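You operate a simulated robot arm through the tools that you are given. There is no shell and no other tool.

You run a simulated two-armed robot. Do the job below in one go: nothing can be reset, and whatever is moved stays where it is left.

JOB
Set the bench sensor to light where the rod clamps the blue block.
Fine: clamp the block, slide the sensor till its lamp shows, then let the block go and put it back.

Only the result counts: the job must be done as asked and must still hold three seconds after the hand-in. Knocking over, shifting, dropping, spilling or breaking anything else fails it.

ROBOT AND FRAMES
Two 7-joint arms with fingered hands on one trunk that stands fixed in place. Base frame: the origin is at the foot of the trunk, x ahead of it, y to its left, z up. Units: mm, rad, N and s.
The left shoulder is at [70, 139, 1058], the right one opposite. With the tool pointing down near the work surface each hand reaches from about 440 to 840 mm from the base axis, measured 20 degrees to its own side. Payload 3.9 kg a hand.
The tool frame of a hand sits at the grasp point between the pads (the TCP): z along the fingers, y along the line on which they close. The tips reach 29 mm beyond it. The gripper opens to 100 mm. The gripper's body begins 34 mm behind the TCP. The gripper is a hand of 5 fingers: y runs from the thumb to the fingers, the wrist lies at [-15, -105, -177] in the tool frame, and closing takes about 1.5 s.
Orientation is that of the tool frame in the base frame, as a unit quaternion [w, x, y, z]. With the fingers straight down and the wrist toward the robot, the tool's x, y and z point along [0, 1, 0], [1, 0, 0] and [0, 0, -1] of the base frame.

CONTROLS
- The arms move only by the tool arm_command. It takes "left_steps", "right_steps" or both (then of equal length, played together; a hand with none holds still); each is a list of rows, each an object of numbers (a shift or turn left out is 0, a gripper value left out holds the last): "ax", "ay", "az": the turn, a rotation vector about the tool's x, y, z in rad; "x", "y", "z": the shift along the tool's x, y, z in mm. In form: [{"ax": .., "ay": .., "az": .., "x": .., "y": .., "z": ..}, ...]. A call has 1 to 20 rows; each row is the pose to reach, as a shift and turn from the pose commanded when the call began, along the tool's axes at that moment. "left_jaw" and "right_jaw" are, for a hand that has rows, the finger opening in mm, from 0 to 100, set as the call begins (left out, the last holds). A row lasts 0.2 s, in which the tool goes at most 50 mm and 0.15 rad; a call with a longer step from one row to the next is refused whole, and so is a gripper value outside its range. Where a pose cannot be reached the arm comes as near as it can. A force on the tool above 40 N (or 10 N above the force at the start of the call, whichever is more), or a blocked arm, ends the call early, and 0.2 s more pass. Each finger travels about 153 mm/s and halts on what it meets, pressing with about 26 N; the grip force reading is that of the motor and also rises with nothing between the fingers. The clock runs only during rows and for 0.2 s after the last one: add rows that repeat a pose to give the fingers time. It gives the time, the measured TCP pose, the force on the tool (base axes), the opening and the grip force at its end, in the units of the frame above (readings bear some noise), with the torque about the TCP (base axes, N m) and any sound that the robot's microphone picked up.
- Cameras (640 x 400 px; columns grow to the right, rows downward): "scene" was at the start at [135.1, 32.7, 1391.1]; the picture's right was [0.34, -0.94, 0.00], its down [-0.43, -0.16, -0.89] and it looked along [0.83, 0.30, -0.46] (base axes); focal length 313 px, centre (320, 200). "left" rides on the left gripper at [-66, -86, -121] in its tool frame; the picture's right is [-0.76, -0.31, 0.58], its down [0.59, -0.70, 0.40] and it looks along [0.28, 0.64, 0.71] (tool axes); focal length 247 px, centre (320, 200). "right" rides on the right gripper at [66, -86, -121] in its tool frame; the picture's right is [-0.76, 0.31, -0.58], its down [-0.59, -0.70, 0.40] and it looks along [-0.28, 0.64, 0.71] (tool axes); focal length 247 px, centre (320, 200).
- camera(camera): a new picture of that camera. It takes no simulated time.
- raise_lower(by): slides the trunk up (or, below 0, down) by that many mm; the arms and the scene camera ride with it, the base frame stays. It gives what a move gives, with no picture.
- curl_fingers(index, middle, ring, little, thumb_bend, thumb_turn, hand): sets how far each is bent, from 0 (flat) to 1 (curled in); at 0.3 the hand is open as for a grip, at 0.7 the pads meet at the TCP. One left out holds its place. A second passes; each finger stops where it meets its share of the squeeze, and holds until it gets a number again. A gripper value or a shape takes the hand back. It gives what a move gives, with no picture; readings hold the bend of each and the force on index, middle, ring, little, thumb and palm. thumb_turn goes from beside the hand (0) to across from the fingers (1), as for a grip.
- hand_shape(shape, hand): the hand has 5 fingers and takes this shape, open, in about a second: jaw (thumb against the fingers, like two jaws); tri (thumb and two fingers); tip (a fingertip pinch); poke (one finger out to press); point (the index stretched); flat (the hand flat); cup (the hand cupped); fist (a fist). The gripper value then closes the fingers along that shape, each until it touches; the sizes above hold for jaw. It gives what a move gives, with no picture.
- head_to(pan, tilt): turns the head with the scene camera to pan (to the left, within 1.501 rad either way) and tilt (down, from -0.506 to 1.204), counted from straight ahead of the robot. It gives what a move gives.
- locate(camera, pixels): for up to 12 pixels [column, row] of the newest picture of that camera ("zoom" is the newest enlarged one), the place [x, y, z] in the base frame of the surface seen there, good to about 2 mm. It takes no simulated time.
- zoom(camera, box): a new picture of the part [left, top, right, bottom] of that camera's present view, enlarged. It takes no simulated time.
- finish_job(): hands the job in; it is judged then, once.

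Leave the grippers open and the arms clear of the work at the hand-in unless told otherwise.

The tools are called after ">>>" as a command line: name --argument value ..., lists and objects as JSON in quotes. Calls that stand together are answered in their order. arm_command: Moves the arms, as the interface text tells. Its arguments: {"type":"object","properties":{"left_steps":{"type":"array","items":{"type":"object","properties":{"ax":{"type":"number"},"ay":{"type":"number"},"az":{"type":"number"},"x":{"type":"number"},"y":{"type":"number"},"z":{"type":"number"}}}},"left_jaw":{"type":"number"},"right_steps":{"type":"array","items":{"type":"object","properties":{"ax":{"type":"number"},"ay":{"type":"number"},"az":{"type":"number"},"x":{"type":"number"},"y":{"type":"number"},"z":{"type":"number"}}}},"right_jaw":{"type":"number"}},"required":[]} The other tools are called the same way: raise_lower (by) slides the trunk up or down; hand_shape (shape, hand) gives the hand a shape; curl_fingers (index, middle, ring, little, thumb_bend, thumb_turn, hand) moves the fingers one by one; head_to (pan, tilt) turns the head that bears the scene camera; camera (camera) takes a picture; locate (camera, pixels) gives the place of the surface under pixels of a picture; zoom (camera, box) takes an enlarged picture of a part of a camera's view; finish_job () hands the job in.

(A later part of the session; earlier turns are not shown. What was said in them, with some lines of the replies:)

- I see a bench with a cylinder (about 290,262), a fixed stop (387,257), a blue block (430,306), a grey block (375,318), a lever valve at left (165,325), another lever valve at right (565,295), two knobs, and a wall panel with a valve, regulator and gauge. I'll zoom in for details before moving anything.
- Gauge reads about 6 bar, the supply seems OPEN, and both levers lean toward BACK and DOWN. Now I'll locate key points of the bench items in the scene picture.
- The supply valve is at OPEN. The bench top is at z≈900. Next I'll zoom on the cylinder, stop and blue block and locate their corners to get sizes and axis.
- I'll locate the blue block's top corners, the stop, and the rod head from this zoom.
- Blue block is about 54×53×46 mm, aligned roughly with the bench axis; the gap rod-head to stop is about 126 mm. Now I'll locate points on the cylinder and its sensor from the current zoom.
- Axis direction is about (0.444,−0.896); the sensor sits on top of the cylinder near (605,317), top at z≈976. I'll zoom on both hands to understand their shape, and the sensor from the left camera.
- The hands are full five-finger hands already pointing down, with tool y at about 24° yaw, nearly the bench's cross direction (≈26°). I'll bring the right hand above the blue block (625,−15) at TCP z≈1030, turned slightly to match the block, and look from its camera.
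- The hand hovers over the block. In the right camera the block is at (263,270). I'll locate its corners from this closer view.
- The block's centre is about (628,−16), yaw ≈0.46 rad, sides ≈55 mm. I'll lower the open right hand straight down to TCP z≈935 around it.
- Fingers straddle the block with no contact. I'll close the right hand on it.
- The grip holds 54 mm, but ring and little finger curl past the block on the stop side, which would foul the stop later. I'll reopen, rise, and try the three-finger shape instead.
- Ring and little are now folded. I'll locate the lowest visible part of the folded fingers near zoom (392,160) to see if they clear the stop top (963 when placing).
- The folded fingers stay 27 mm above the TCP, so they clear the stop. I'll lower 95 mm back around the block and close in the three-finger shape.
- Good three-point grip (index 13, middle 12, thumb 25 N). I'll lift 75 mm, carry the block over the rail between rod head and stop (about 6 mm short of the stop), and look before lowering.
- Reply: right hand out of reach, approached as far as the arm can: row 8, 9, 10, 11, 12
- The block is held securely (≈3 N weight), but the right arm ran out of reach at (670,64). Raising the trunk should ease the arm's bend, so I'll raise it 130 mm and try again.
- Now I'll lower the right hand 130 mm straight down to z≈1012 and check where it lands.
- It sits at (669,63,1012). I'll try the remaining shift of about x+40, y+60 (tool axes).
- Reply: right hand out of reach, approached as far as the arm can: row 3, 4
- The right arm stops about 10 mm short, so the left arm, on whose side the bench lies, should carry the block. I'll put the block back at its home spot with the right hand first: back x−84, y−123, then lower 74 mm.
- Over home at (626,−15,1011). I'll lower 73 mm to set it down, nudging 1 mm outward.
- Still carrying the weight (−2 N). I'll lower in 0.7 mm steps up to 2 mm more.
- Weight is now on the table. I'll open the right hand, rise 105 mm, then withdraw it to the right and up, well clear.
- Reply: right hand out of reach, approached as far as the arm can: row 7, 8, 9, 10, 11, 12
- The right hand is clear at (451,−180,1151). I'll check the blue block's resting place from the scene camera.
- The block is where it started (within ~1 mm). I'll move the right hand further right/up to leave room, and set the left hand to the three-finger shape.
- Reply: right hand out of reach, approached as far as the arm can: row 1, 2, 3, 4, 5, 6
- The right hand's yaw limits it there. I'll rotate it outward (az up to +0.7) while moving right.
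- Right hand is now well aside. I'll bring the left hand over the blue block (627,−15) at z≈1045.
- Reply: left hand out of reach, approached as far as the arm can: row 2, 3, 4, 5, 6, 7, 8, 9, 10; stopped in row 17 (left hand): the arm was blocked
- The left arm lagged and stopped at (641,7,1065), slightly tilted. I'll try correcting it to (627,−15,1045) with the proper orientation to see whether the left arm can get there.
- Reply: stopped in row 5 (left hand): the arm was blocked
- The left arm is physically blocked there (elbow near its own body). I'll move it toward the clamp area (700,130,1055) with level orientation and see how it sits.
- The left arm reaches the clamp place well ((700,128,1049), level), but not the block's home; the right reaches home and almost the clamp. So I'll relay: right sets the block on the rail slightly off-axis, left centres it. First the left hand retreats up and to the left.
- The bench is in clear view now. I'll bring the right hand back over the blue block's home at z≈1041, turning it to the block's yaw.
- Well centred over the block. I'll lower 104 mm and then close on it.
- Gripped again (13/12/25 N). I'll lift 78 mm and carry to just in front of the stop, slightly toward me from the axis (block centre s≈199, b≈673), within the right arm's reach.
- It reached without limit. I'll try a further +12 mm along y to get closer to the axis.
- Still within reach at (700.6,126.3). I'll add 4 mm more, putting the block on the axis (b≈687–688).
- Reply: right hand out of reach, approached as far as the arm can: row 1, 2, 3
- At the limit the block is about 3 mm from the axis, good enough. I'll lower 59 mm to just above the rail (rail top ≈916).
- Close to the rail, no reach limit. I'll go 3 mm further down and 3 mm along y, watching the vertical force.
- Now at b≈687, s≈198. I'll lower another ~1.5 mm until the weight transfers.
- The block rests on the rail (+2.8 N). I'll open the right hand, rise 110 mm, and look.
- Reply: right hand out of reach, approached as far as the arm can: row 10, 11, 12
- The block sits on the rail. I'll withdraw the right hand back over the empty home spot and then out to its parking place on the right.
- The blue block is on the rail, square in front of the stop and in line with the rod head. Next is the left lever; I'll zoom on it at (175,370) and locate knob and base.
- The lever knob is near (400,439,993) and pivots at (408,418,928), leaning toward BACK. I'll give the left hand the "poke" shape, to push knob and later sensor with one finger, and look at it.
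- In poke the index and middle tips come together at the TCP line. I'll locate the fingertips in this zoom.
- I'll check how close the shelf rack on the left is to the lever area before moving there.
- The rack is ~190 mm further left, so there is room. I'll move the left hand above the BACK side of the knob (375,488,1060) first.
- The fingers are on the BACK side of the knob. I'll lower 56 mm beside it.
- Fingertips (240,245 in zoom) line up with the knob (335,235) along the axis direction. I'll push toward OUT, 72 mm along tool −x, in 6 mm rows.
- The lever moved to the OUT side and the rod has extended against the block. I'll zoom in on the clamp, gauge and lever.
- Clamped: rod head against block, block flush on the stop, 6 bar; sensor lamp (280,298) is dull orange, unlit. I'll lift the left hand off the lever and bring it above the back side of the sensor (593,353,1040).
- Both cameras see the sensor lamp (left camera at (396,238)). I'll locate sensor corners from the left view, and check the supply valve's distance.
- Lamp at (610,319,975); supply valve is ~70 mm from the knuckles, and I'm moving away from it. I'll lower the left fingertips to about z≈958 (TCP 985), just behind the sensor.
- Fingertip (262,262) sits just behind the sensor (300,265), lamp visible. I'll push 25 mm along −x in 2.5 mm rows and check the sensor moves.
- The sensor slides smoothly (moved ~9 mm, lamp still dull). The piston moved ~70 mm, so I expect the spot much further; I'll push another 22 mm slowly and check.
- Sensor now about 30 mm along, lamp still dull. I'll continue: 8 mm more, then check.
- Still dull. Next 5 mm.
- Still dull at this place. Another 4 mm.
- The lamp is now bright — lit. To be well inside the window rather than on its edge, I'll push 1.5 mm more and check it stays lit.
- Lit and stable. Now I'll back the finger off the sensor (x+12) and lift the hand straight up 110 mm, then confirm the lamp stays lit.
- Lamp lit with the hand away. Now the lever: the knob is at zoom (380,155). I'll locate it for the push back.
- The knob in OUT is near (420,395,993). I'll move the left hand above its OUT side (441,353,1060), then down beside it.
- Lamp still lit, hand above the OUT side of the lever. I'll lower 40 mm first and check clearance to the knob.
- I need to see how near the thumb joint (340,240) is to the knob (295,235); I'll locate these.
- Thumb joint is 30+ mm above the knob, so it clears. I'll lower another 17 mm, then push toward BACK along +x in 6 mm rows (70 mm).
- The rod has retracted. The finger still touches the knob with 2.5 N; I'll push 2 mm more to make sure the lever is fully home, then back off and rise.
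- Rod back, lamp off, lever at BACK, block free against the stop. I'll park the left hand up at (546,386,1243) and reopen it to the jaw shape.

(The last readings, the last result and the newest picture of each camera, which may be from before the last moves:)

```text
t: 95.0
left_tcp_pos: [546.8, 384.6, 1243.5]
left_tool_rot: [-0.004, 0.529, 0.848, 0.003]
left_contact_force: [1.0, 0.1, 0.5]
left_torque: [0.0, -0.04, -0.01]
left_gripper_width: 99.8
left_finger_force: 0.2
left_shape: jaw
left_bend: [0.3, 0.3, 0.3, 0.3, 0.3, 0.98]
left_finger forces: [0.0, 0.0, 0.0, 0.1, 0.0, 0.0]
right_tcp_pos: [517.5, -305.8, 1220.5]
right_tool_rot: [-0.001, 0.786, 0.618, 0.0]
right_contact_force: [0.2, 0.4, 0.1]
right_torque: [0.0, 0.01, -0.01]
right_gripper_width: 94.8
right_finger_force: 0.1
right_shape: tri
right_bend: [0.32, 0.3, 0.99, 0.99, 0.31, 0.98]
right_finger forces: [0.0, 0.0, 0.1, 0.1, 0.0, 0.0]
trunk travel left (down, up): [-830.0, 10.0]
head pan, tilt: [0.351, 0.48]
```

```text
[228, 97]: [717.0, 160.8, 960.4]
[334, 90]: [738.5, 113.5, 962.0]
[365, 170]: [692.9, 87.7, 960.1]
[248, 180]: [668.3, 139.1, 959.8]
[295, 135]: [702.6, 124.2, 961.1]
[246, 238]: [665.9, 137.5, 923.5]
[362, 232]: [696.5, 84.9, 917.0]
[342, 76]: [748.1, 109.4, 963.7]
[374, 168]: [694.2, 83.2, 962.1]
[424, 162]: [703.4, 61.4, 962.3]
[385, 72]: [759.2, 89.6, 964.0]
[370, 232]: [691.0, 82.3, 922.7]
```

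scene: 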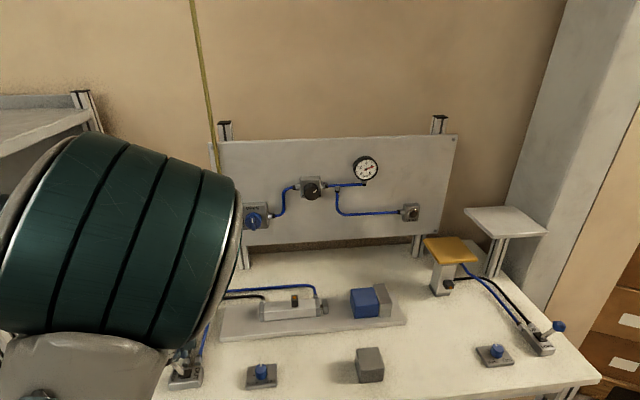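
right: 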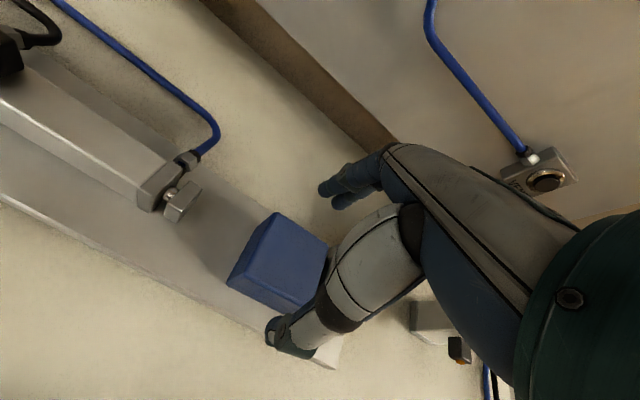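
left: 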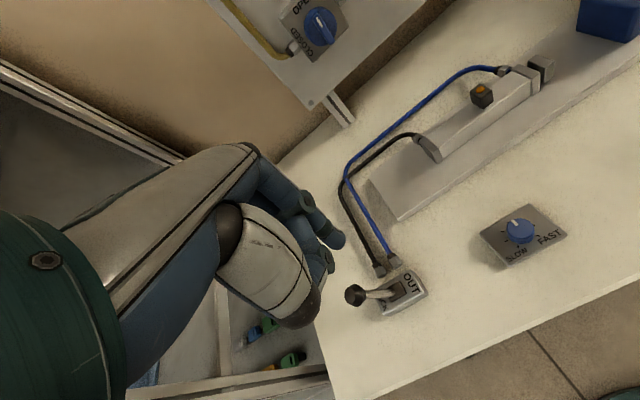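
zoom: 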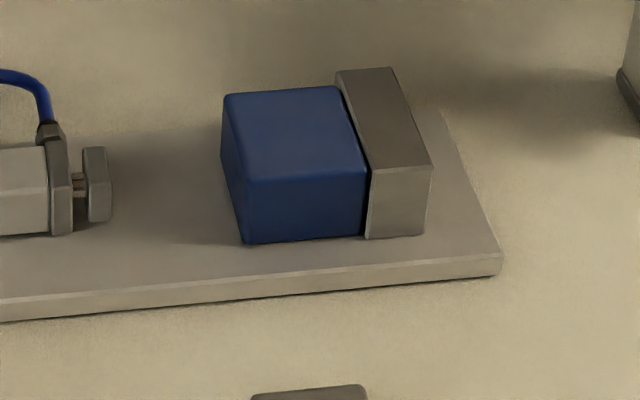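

The block is flush with the stop (centre ≈(704,125)). I'll bring the right hand back via the home spot at z≈1041 first.

>>> arm_command --right_steps '[{"x": 30.8, "y": 3.6, "z": 17.8, "az": -0.09}, {"x": 61.6, "y": 7.2, "z": 35.7, "az": -0.18}, {"x": 92.3, "y": 10.7, "z": 53.5, "az": -0.27}, {"x": 123.1, "y": 14.3, "z": 71.4, "az": -0.36}, {"x": 153.9, "y": 17.9, "z": 89.2, "az": -0.45}, {"x": 184.7, "y": 21.5, "z": 107.1, "az": -0.54}, {"x": 215.5, "y": 25.1, "z": 125, "az": -0.62}, {"x": 246.2, "y": 28.6, "z": 142.8, "az": -0.67}, {"x": 277, "y": 32.2, "z": 160.6, "az": -0.7}, {"x": 307.8, "y": 35.8, "z": 178.5, "az": -0.7}, {"x": 307.8, "y": 35.8, "z": 178.5, "az": -0.7}, {"x": 307.8, "y": 35.8, "z": 178.5, "az": -0.7}]'

```text
t: 97.6
left_tcp_pos: [546.8, 382.9, 1242.6]
left_tool_rot: [-0.004, 0.53, 0.848, 0.003]
left_contact_force: [-0.4, 0.3, -0.6]
left_torque: [0.01, -0.01, -0.02]
left_gripper_width: 99.9
left_finger_force: 0.0
left_shape: jaw
left_bend: [0.3, 0.3, 0.3, 0.3, 0.3, 0.98]
left_finger forces: [0.1, 0.0, 0.1, 0.0, 0.1, 0.1]
right_tcp_pos: [624.7, -14.4, 1041.4]
right_tool_rot: [-0.001, 0.527, 0.85, 0.0]
right_contact_force: [-0.2, -0.7, -0.4]
right_torque: [-0.03, -0.01, 0.01]
right_gripper_width: 94.7
right_finger_force: 0.1
right_shape: tri
right_bend: [0.32, 0.3, 0.99, 0.99, 0.31, 0.98]
right_finger forces: [0.0, 0.1, 0.0, 0.1, 0.0, 0.0]
trunk travel left (down, up): [-830.0, 10.0]
head pan, tilt: [0.351, 0.48]
```

Now carry on to above the block at (700,120,1013).

>>> arm_command --right_steps '[{"x": 17.7, "y": 25.3, "z": 5}, {"x": 35.4, "y": 50.6, "z": 10}, {"x": 53, "y": 75.9, "z": 16}, {"x": 70.7, "y": 101.2, "z": 22}, {"x": 88.4, "y": 126.5, "z": 28}, {"x": 88.4, "y": 126.5, "z": 28}, {"x": 88.4, "y": 126.5, "z": 28}]'

>>> camera --camera "right"

>>> zoom --camera "scene" --box '[280, 220, 440, 350]'

```text
t: 99.2
left_tcp_pos: [545.8, 384.2, 1243.2]
left_tool_rot: [-0.004, 0.529, 0.849, 0.003]
left_contact_force: [0.3, 0.0, 0.7]
left_torque: [-0.01, 0.0, -0.01]
left_gripper_width: 99.6
left_finger_force: 0.1
left_shape: jaw
left_bend: [0.3, 0.3, 0.3, 0.3, 0.3, 0.98]
left_finger forces: [0.0, 0.0, 0.1, 0.1, 0.1, 0.1]
right_tcp_pos: [699.3, 120.2, 1012.6]
right_tool_rot: [-0.001, 0.526, 0.85, 0.0]
right_contact_force: [0.0, -0.5, -0.1]
right_torque: [0.04, -0.02, 0.0]
right_gripper_width: 95.0
right_finger_force: 0.1
right_shape: tri
right_bend: [0.32, 0.3, 0.99, 0.99, 0.31, 0.98]
right_finger forces: [0.0, 0.0, 0.0, 0.1, 0.0, 0.0]
trunk travel left (down, up): [-830.0, 10.0]
head pan, tilt: [0.351, 0.48]
```

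```text
taken
```

right: 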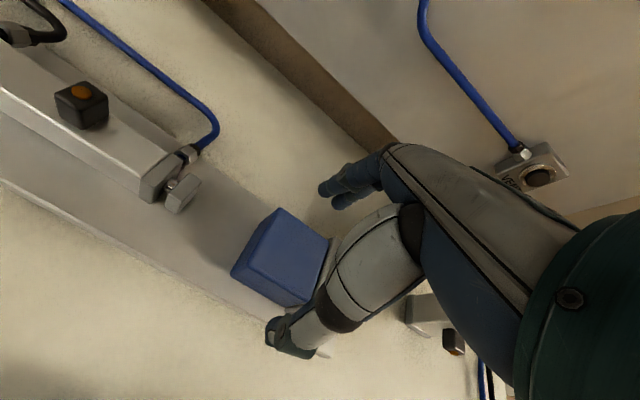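

```text
3.08 times, centred on (360, 285) of scene
```

zoom: 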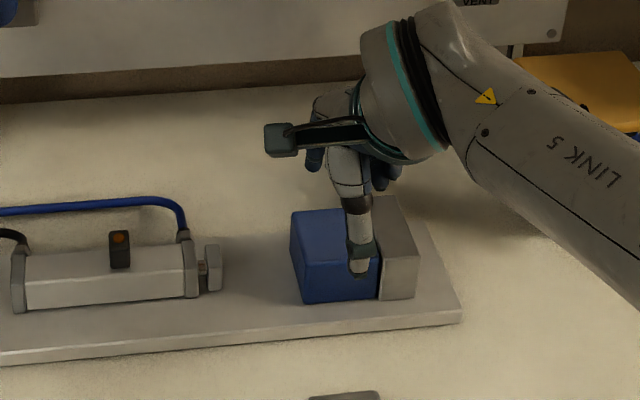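

I'll locate the block's top corners from the right camera to check centring.

>>> zoom --camera "right" --box '[210, 190, 350, 330]'

```text
2.86 times, centred on (280, 260) of right
```

zoom: 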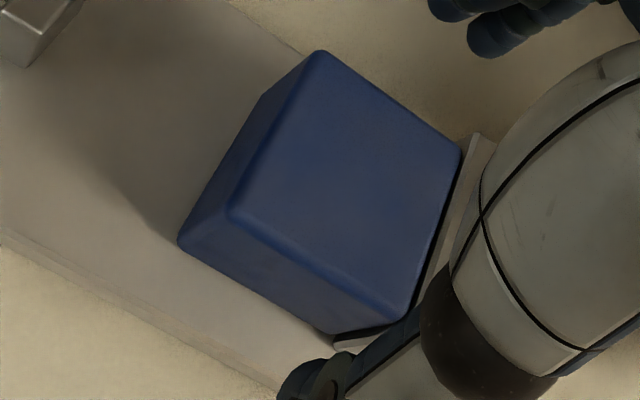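

>>> locate --camera "zoom" --pixels '[[320, 56], [455, 152], [400, 315], [233, 213], [350, 185], [185, 240], [480, 145], [335, 330]]'

```text
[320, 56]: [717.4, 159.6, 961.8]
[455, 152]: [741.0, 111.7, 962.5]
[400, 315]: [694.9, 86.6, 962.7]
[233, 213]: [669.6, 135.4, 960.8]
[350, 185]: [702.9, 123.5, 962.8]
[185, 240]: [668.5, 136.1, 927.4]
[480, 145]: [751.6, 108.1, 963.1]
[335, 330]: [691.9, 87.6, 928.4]
```

Block centre is (705.7,123.3): I need about +6 mm along y. I'll descend 59 mm, easing over as I go.

>>> arm_command --right_steps '[{"x": 0.7, "y": 1, "z": 12}, {"x": 0.7, "y": 2, "z": 24}, {"x": 0.7, "y": 4, "z": 36}, {"x": 0.7, "y": 6, "z": 48}, {"x": 0.7, "y": 6, "z": 58.5}, {"x": 0.7, "y": 6, "z": 58.5}, {"x": 0.7, "y": 6, "z": 58.5}]'

>>> camera --camera "right"

```text
t: 100.8
left_tcp_pos: [545.8, 384.3, 1242.8]
left_tool_rot: [-0.004, 0.529, 0.849, 0.002]
left_contact_force: [-1.0, -0.2, 0.0]
left_torque: [0.0, -0.01, 0.06]
left_gripper_width: 100.0
left_finger_force: 0.0
left_shape: jaw
left_bend: [0.3, 0.3, 0.3, 0.3, 0.3, 0.98]
left_finger forces: [0.0, 0.1, 0.1, 0.0, 0.0, 0.0]
right_tcp_pos: [704.2, 125.0, 952.8]
right_tool_rot: [0.0, 0.527, 0.85, 0.0]
right_contact_force: [1.0, 1.2, 0.3]
right_torque: [-0.02, 0.02, 0.0]
right_gripper_width: 94.8
right_finger_force: 0.0
right_shape: tri
right_bend: [0.32, 0.3, 0.99, 0.99, 0.31, 0.98]
right_finger forces: [0.0, 0.0, 0.0, 0.0, 0.1, 0.0]
trunk travel left (down, up): [-830.0, 10.0]
head pan, tilt: [0.351, 0.48]
```

```text
taken
```

right: 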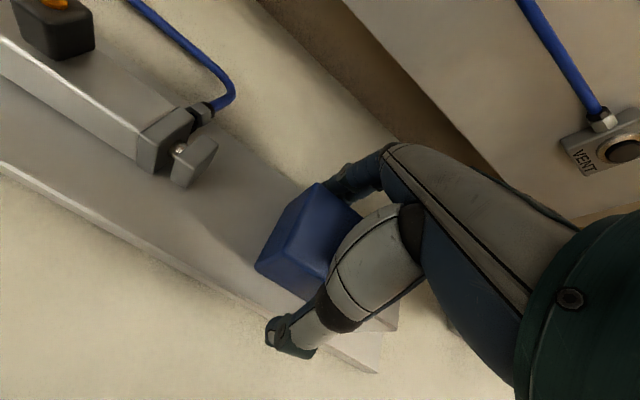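

The block sits in the hand view just as it did at the first grip (corner at (318,183)). I'll close the hand.

>>> arm_command --right_steps '[{"z": 0}, {"z": 0}, {"z": 0}, {"z": 0}, {"z": 0}, {"z": 0}, {"z": 0}, {"z": 0}, {"z": 0}]' --right_jaw 20

>>> zoom --camera "right" --box '[220, 160, 360, 340]'

```text
t: 102.8
left_tcp_pos: [545.8, 386.2, 1242.9]
left_tool_rot: [-0.004, 0.53, 0.848, 0.003]
left_contact_force: [0.0, 0.1, -0.5]
left_torque: [0.01, 0.02, 0.02]
left_gripper_width: 99.6
left_finger_force: 0.0
left_shape: jaw
left_bend: [0.3, 0.3, 0.3, 0.3, 0.3, 0.98]
left_finger forces: [0.0, 0.0, 0.0, 0.1, 0.0, 0.0]
right_tcp_pos: [704.2, 124.6, 953.5]
right_tool_rot: [-0.001, 0.527, 0.85, 0.001]
right_contact_force: [0.6, 0.2, 0.0]
right_torque: [-0.05, 0.02, -0.01]
right_gripper_width: 53.1
right_finger_force: 26.1
right_shape: tri
right_bend: [0.39, 0.41, 1.0, 1.0, 0.32, 1.0]
right_finger forces: [13.6, 11.7, 0.0, 0.0, 25.2, 0.0]
trunk travel left (down, up): [-830.0, 10.0]
head pan, tilt: [0.351, 0.48]
```

```text
2.22 times, centred on (290, 250) of right
```

zoom: 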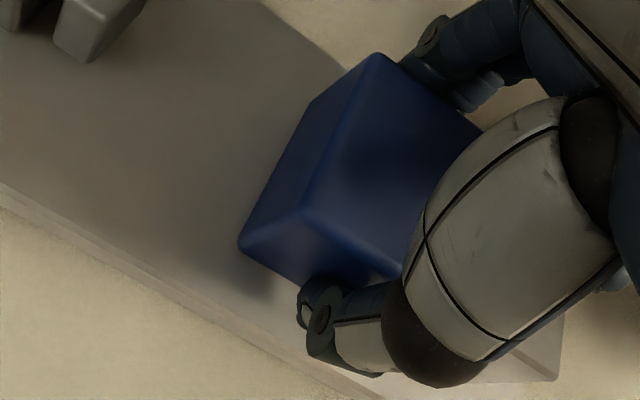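

Grip is firm and identical to before. I'll lift ~64 mm while easing away from the stop, then carry back over home.

>>> arm_command --right_steps '[{"z": -8}, {"y": -1, "z": -18}, {"y": -3, "z": -30}, {"y": -5, "z": -42}, {"y": -7, "z": -54}, {"y": -9, "z": -64}, {"x": -15, "y": -30, "z": -64}, {"x": -32, "y": -52, "z": -64}, {"x": -50, "y": -74, "z": -64}, {"x": -67, "y": -96, "z": -64}, {"x": -80, "y": -115, "z": -64}, {"x": -91.2, "y": -131.1, "z": -64}, {"x": -91.2, "y": -131.1, "z": -64}, {"x": -91.2, "y": -131.1, "z": -64}]'

>>> camera --camera "right"

>>> camera --camera "scene"

```text
t: 105.8
left_tcp_pos: [545.6, 384.4, 1242.7]
left_tool_rot: [-0.004, 0.529, 0.849, 0.003]
left_contact_force: [-0.8, 0.2, -1.3]
left_torque: [0.02, -0.01, 0.0]
left_gripper_width: 99.6
left_finger_force: 0.1
left_shape: jaw
left_bend: [0.3, 0.3, 0.3, 0.3, 0.3, 0.98]
left_finger forces: [0.0, 0.0, 0.0, 0.1, 0.0, 0.0]
right_tcp_pos: [627.8, -16.2, 1018.4]
right_tool_rot: [-0.001, 0.527, 0.85, 0.001]
right_contact_force: [0.1, 0.5, -1.7]
right_torque: [0.04, -0.03, -0.02]
right_gripper_width: 53.4
right_finger_force: 25.9
right_shape: tri
right_bend: [0.39, 0.41, 1.0, 1.0, 0.33, 1.0]
right_finger forces: [13.4, 11.8, 0.0, 0.1, 25.2, 0.0]
trunk travel left (down, up): [-830.0, 10.0]
head pan, tilt: [0.351, 0.48]
```

```text
taken
```

right: 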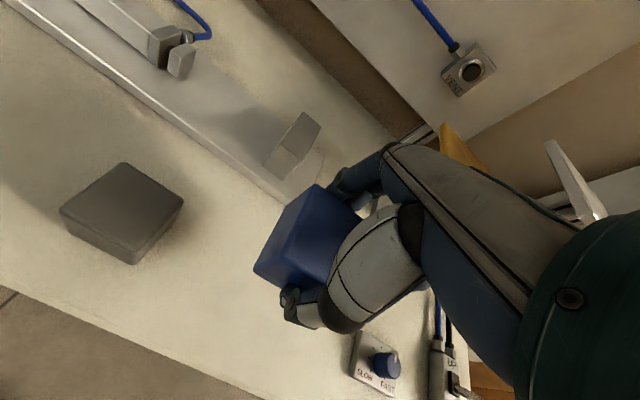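

```text
taken
```

scene: 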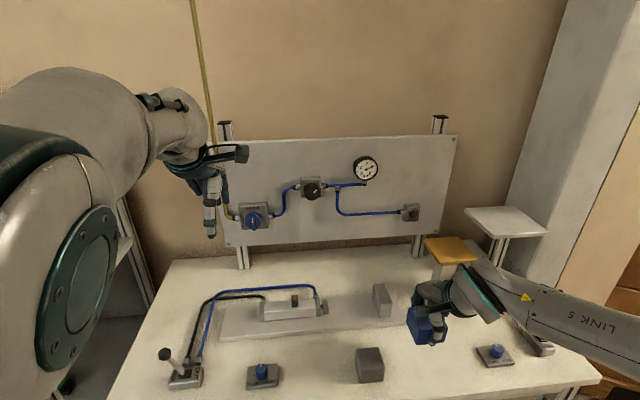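

Above home at (627.8,−16.2,1018). I'll lower 79 mm to just above the bench.

>>> arm_command --right_steps '[{"z": 20}, {"z": 40}, {"z": 57}, {"z": 69}, {"z": 76}, {"z": 79}, {"z": 79}, {"z": 79}]'

```text
t: 107.6
left_tcp_pos: [546.2, 384.4, 1242.6]
left_tool_rot: [-0.004, 0.529, 0.848, 0.002]
left_contact_force: [-0.2, 0.8, -0.1]
left_torque: [0.02, 0.02, -0.01]
left_gripper_width: 100.1
left_finger_force: 0.0
left_shape: jaw
left_bend: [0.3, 0.3, 0.3, 0.3, 0.3, 0.98]
left_finger forces: [0.0, 0.0, 0.1, 0.0, 0.1, 0.0]
right_tcp_pos: [627.7, -16.5, 938.6]
right_tool_rot: [-0.002, 0.526, 0.85, 0.001]
right_contact_force: [-0.5, 0.2, -2.0]
right_torque: [-0.02, -0.01, 0.01]
right_gripper_width: 53.3
right_finger_force: 26.2
right_shape: tri
right_bend: [0.39, 0.41, 1.0, 1.0, 0.33, 1.0]
right_finger forces: [13.3, 11.8, 0.0, 0.1, 25.0, 0.0]
trunk travel left (down, up): [-830.0, 10.0]
head pan, tilt: [0.351, 0.48]
```

Before setting down I'll compare with the earlier scene view (same box) where the block's corners were at (446,277), (365,287), bottom (352,332).

>>> zoom --camera "scene" --box '[340, 270, 460, 390]'

```text
3.33 times, centred on (400, 330) of scene
```

zoom: 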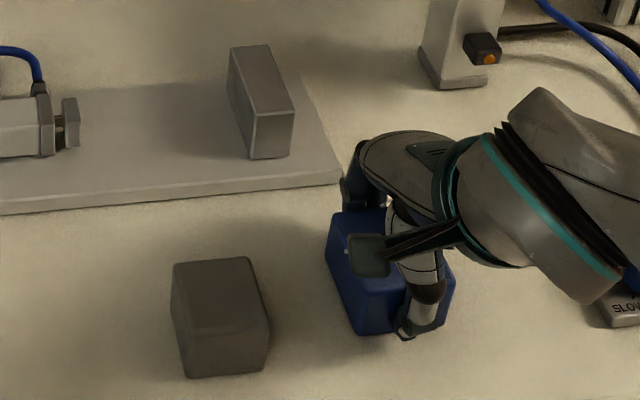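

Accounting for a ~3 px overall image shift, the block is about 1 mm too far right. I'll shift x+1.2 and lower 1.2 mm.

>>> arm_command --right_steps '[{"x": 0.6, "z": 0}, {"x": 1.2, "z": 0.6}, {"x": 1.2, "z": 1.2}, {"x": 1.2, "z": 1.2}]'

```text
t: 108.6
left_tcp_pos: [546.6, 385.0, 1242.6]
left_tool_rot: [-0.004, 0.53, 0.848, 0.004]
left_contact_force: [0.0, 0.1, 0.1]
left_torque: [0.0, -0.02, 0.01]
left_gripper_width: 99.7
left_finger_force: 0.1
left_shape: jaw
left_bend: [0.3, 0.3, 0.3, 0.3, 0.3, 0.98]
left_finger forces: [0.1, 0.0, 0.0, 0.0, 0.1, 0.0]
right_tcp_pos: [625.7, -15.8, 938.0]
right_tool_rot: [-0.001, 0.527, 0.85, 0.0]
right_contact_force: [0.4, 0.4, -1.5]
right_torque: [-0.01, 0.01, 0.0]
right_gripper_width: 53.3
right_finger_force: 25.7
right_shape: tri
right_bend: [0.39, 0.41, 1.0, 1.0, 0.33, 1.0]
right_finger forces: [13.4, 11.7, 0.0, 0.0, 25.2, 0.0]
trunk travel left (down, up): [-830.0, 10.0]
head pan, tilt: [0.351, 0.48]
```

Still hanging slightly (−1.5 N). Lowering another 1.2 mm.

>>> arm_command --right_steps '[{"z": 0.6}, {"z": 1.2}, {"z": 1.2}]'

```text
t: 109.4
left_tcp_pos: [545.9, 384.2, 1243.4]
left_tool_rot: [-0.004, 0.529, 0.849, 0.004]
left_contact_force: [-0.9, 0.2, 0.3]
left_torque: [-0.02, -0.02, -0.01]
left_gripper_width: 99.8
left_finger_force: 0.1
left_shape: jaw
left_bend: [0.3, 0.3, 0.3, 0.3, 0.3, 0.98]
left_finger forces: [0.0, 0.0, 0.0, 0.0, 0.0, 0.0]
right_tcp_pos: [627.1, -14.5, 937.9]
right_tool_rot: [0.0, 0.526, 0.85, 0.0]
right_contact_force: [0.0, -0.4, 3.1]
right_torque: [-0.07, 0.17, 0.01]
right_gripper_width: 53.1
right_finger_force: 26.0
right_shape: tri
right_bend: [0.39, 0.41, 1.0, 1.0, 0.32, 1.0]
right_finger forces: [13.9, 11.9, 0.0, 0.0, 26.0, 0.0]
trunk travel left (down, up): [-830.0, 10.0]
head pan, tilt: [0.351, 0.48]
```

The block is on the bench (+3 N). I'll open the right hand, rise 105 mm and look.

>>> arm_command --right_steps '[{"z": 0}, {"z": 0}, {"z": 0}, {"z": 0}, {"z": 0}, {"z": 0}, {"z": 0}, {"z": -20}, {"z": -45}, {"z": -75}, {"z": -105}, {"z": -105}]' --right_jaw 100

>>> zoom --camera "right" --box '[200, 210, 330, 330]'

```text
t: 112.0
left_tcp_pos: [546.6, 385.1, 1243.6]
left_tool_rot: [-0.004, 0.529, 0.848, 0.003]
left_contact_force: [0.9, 0.0, 0.2]
left_torque: [-0.01, -0.01, -0.03]
left_gripper_width: 99.6
left_finger_force: 0.1
left_shape: jaw
left_bend: [0.3, 0.3, 0.3, 0.3, 0.3, 0.98]
left_finger forces: [0.1, 0.0, 0.0, 0.0, 0.0, 0.1]
right_tcp_pos: [626.3, -14.9, 1042.3]
right_tool_rot: [0.0, 0.527, 0.85, 0.0]
right_contact_force: [-0.1, -0.1, -0.5]
right_torque: [0.05, 0.0, 0.03]
right_gripper_width: 99.4
right_finger_force: 0.0
right_shape: tri
right_bend: [0.3, 0.3, 0.99, 0.99, 0.3, 0.98]
right_finger forces: [0.0, 0.0, 0.0, 0.1, 0.0, 0.0]
trunk travel left (down, up): [-830.0, 10.0]
head pan, tilt: [0.351, 0.48]
```

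```text
3.33 times, centred on (265, 270) of right
```

zoom: 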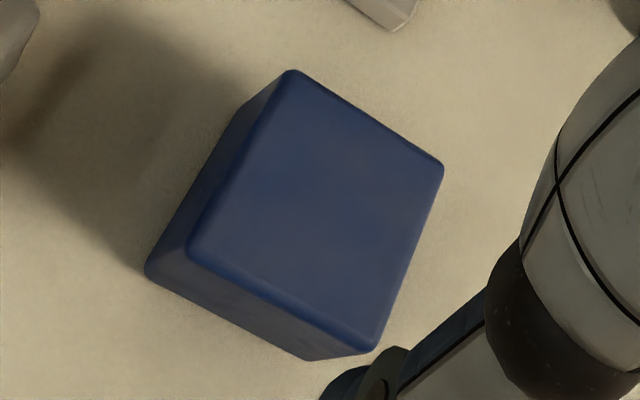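

>>> locate --camera "zoom" --pixels '[[293, 76], [438, 168], [375, 340], [192, 244], [315, 205], [150, 268], [303, 355]]'

>>> arm_command --right_steps '[{"x": -26, "y": -28, "z": -20, "az": 0.08}, {"x": -52, "y": -56, "z": -40, "az": 0.17}, {"x": -78, "y": -85, "z": -60, "az": 0.26}, {"x": -105, "y": -114, "z": -80, "az": 0.36}, {"x": -131, "y": -142, "z": -100, "az": 0.46}, {"x": -157, "y": -171, "z": -120, "az": 0.56}, {"x": -184, "y": -199, "z": -140, "az": 0.64}, {"x": -210.6, "y": -227.7, "z": -160, "az": 0.7}, {"x": -210.6, "y": -227.7, "z": -160, "az": 0.7}]'

>>> zoom --camera "scene" --box '[340, 270, 460, 390]'

```text
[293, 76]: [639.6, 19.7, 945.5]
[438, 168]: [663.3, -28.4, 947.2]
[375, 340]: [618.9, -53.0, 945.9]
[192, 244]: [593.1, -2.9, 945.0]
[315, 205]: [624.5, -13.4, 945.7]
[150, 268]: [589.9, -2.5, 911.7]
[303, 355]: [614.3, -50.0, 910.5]
```

```text
t: 114.0
left_tcp_pos: [547.3, 385.1, 1242.9]
left_tool_rot: [-0.005, 0.529, 0.848, 0.003]
left_contact_force: [0.0, -0.1, -0.2]
left_torque: [0.01, 0.0, -0.01]
left_gripper_width: 100.0
left_finger_force: 0.1
left_shape: jaw
left_bend: [0.3, 0.3, 0.3, 0.3, 0.3, 0.98]
left_finger forces: [0.0, 0.1, 0.0, 0.0, 0.0, 0.0]
right_tcp_pos: [517.3, -305.0, 1199.9]
right_tool_rot: [-0.001, 0.787, 0.618, -0.001]
right_contact_force: [1.0, 0.9, -0.3]
right_torque: [-0.01, 0.01, 0.01]
right_gripper_width: 99.9
right_finger_force: 0.1
right_shape: tri
right_bend: [0.3, 0.3, 0.99, 0.99, 0.3, 0.98]
right_finger forces: [0.0, 0.0, 0.0, 0.0, 0.1, 0.1]
trunk travel left (down, up): [-830.0, 10.0]
head pan, tilt: [0.351, 0.48]
```

```text
3.33 times, centred on (400, 330) of scene
```

zoom: 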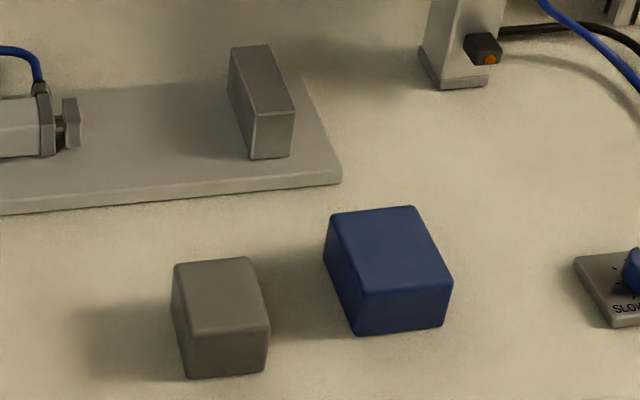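

The block is back within about 1 mm of its original corners. I'll reshape the right hand to open jaw, move the left hand back toward its start pose, and take a final look.

>>> hand_shape --shape "jaw" --hand "right"

>>> arm_command --left_steps '[{"x": 20.6, "y": -15.9, "z": -19.8}, {"x": 41.2, "y": -31.8, "z": -39.6}, {"x": 61.8, "y": -47.7, "z": -59.4}, {"x": 82.4, "y": -63.6, "z": -79.2}, {"x": 103, "y": -79.5, "z": -99}, {"x": 103, "y": -79.5, "z": -99}]'

>>> camera --camera "scene"

>>> zoom --camera "scene" --box '[140, 270, 420, 400]'

```text
t: 114.9
left_tcp_pos: [545.1, 385.4, 1243.0]
left_tool_rot: [-0.004, 0.529, 0.848, 0.003]
left_contact_force: [-0.6, -0.2, 0.3]
left_torque: [0.0, 0.01, -0.01]
left_gripper_width: 99.9
left_finger_force: 0.0
left_shape: jaw
left_bend: [0.3, 0.3, 0.3, 0.3, 0.3, 0.98]
left_finger forces: [0.0, 0.0, 0.0, 0.0, 0.0, 0.0]
right_tcp_pos: [516.8, -305.4, 1201.7]
right_tool_rot: [-0.001, 0.787, 0.617, 0.0]
right_contact_force: [0.3, -0.5, 0.0]
right_torque: [-0.02, -0.01, 0.01]
right_gripper_width: 99.8
right_finger_force: 0.1
right_shape: jaw
right_bend: [0.3, 0.3, 0.3, 0.3, 0.3, 0.98]
right_finger forces: [0.1, 0.0, 0.1, 0.1, 0.0, 0.0]
trunk travel left (down, up): [-830.0, 10.0]
head pan, tilt: [0.351, 0.48]
```

```text
t: 116.3
left_tcp_pos: [431.4, 440.7, 1342.5]
left_tool_rot: [-0.005, 0.529, 0.849, 0.003]
left_contact_force: [0.0, -0.6, -0.2]
left_torque: [-0.01, 0.01, -0.01]
left_gripper_width: 99.9
left_finger_force: 0.1
left_shape: jaw
left_bend: [0.3, 0.3, 0.3, 0.3, 0.3, 0.98]
left_finger forces: [0.0, 0.1, 0.0, 0.1, 0.0, 0.0]
right_tcp_pos: [517.5, -304.0, 1199.8]
right_tool_rot: [-0.001, 0.787, 0.617, 0.0]
right_contact_force: [-0.4, -0.6, 0.3]
right_torque: [0.01, 0.02, 0.0]
right_gripper_width: 100.0
right_finger_force: 0.0
right_shape: jaw
right_bend: [0.3, 0.3, 0.3, 0.3, 0.3, 0.98]
right_finger forces: [0.0, 0.0, 0.0, 0.0, 0.1, 0.0]
trunk travel left (down, up): [-830.0, 10.0]
head pan, tilt: [0.351, 0.48]
```

```text
taken
```

scene: 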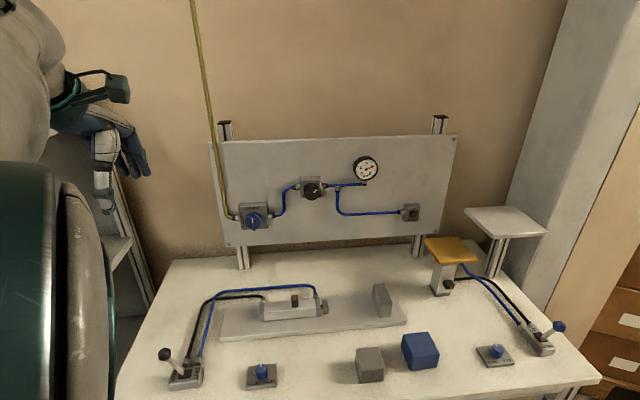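

```text
2.29 times, centred on (280, 335) of scene
```

zoom: 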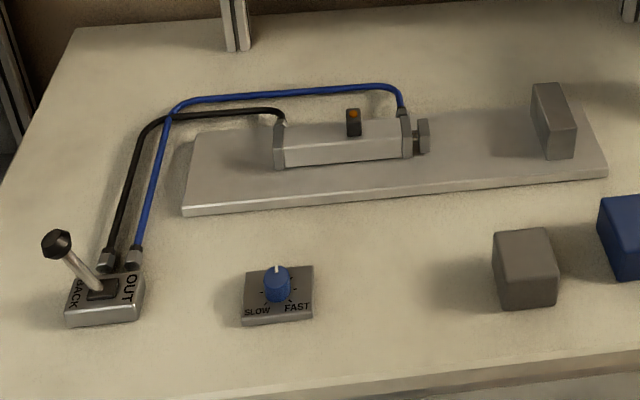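

All is in order: sensor moved to the lit spot on the cylinder, rod back, lever at BACK, blue block at home, grey block and knobs untouched, both hands open and clear. Handing the job in.

>>> finish_job

```text
The job is handed in.
```

The bench sensor now sits where its lamp lights when the rod clamps the blue block. The job is handed in, and I haven't seen the verdict.

- **Clamping:** I set the block in front of the stop and moved the lever to OUT. The rod pressed the block flush against the stop at 6 bar.
- **Sensor:** I slid it along the cylinder until the lamp lit, then 1.5 mm further so it wasn't sitting right where the lamp first came on. The lamp stayed lit with the hand away. I did not look for the far end of the lit range, so the sensor may not be centred in it.
- **Release:** I moved the lever to BACK. The rod retracted and the lamp went off.
- **Block:** It is back at its starting place, within about 2 mm by camera.
- **Everything else:** The grey block, knobs and supply valve look unmoved in the last picture. Both hands are open and clear of the bench. I raised the trunk 130 mm for reach and left it there.
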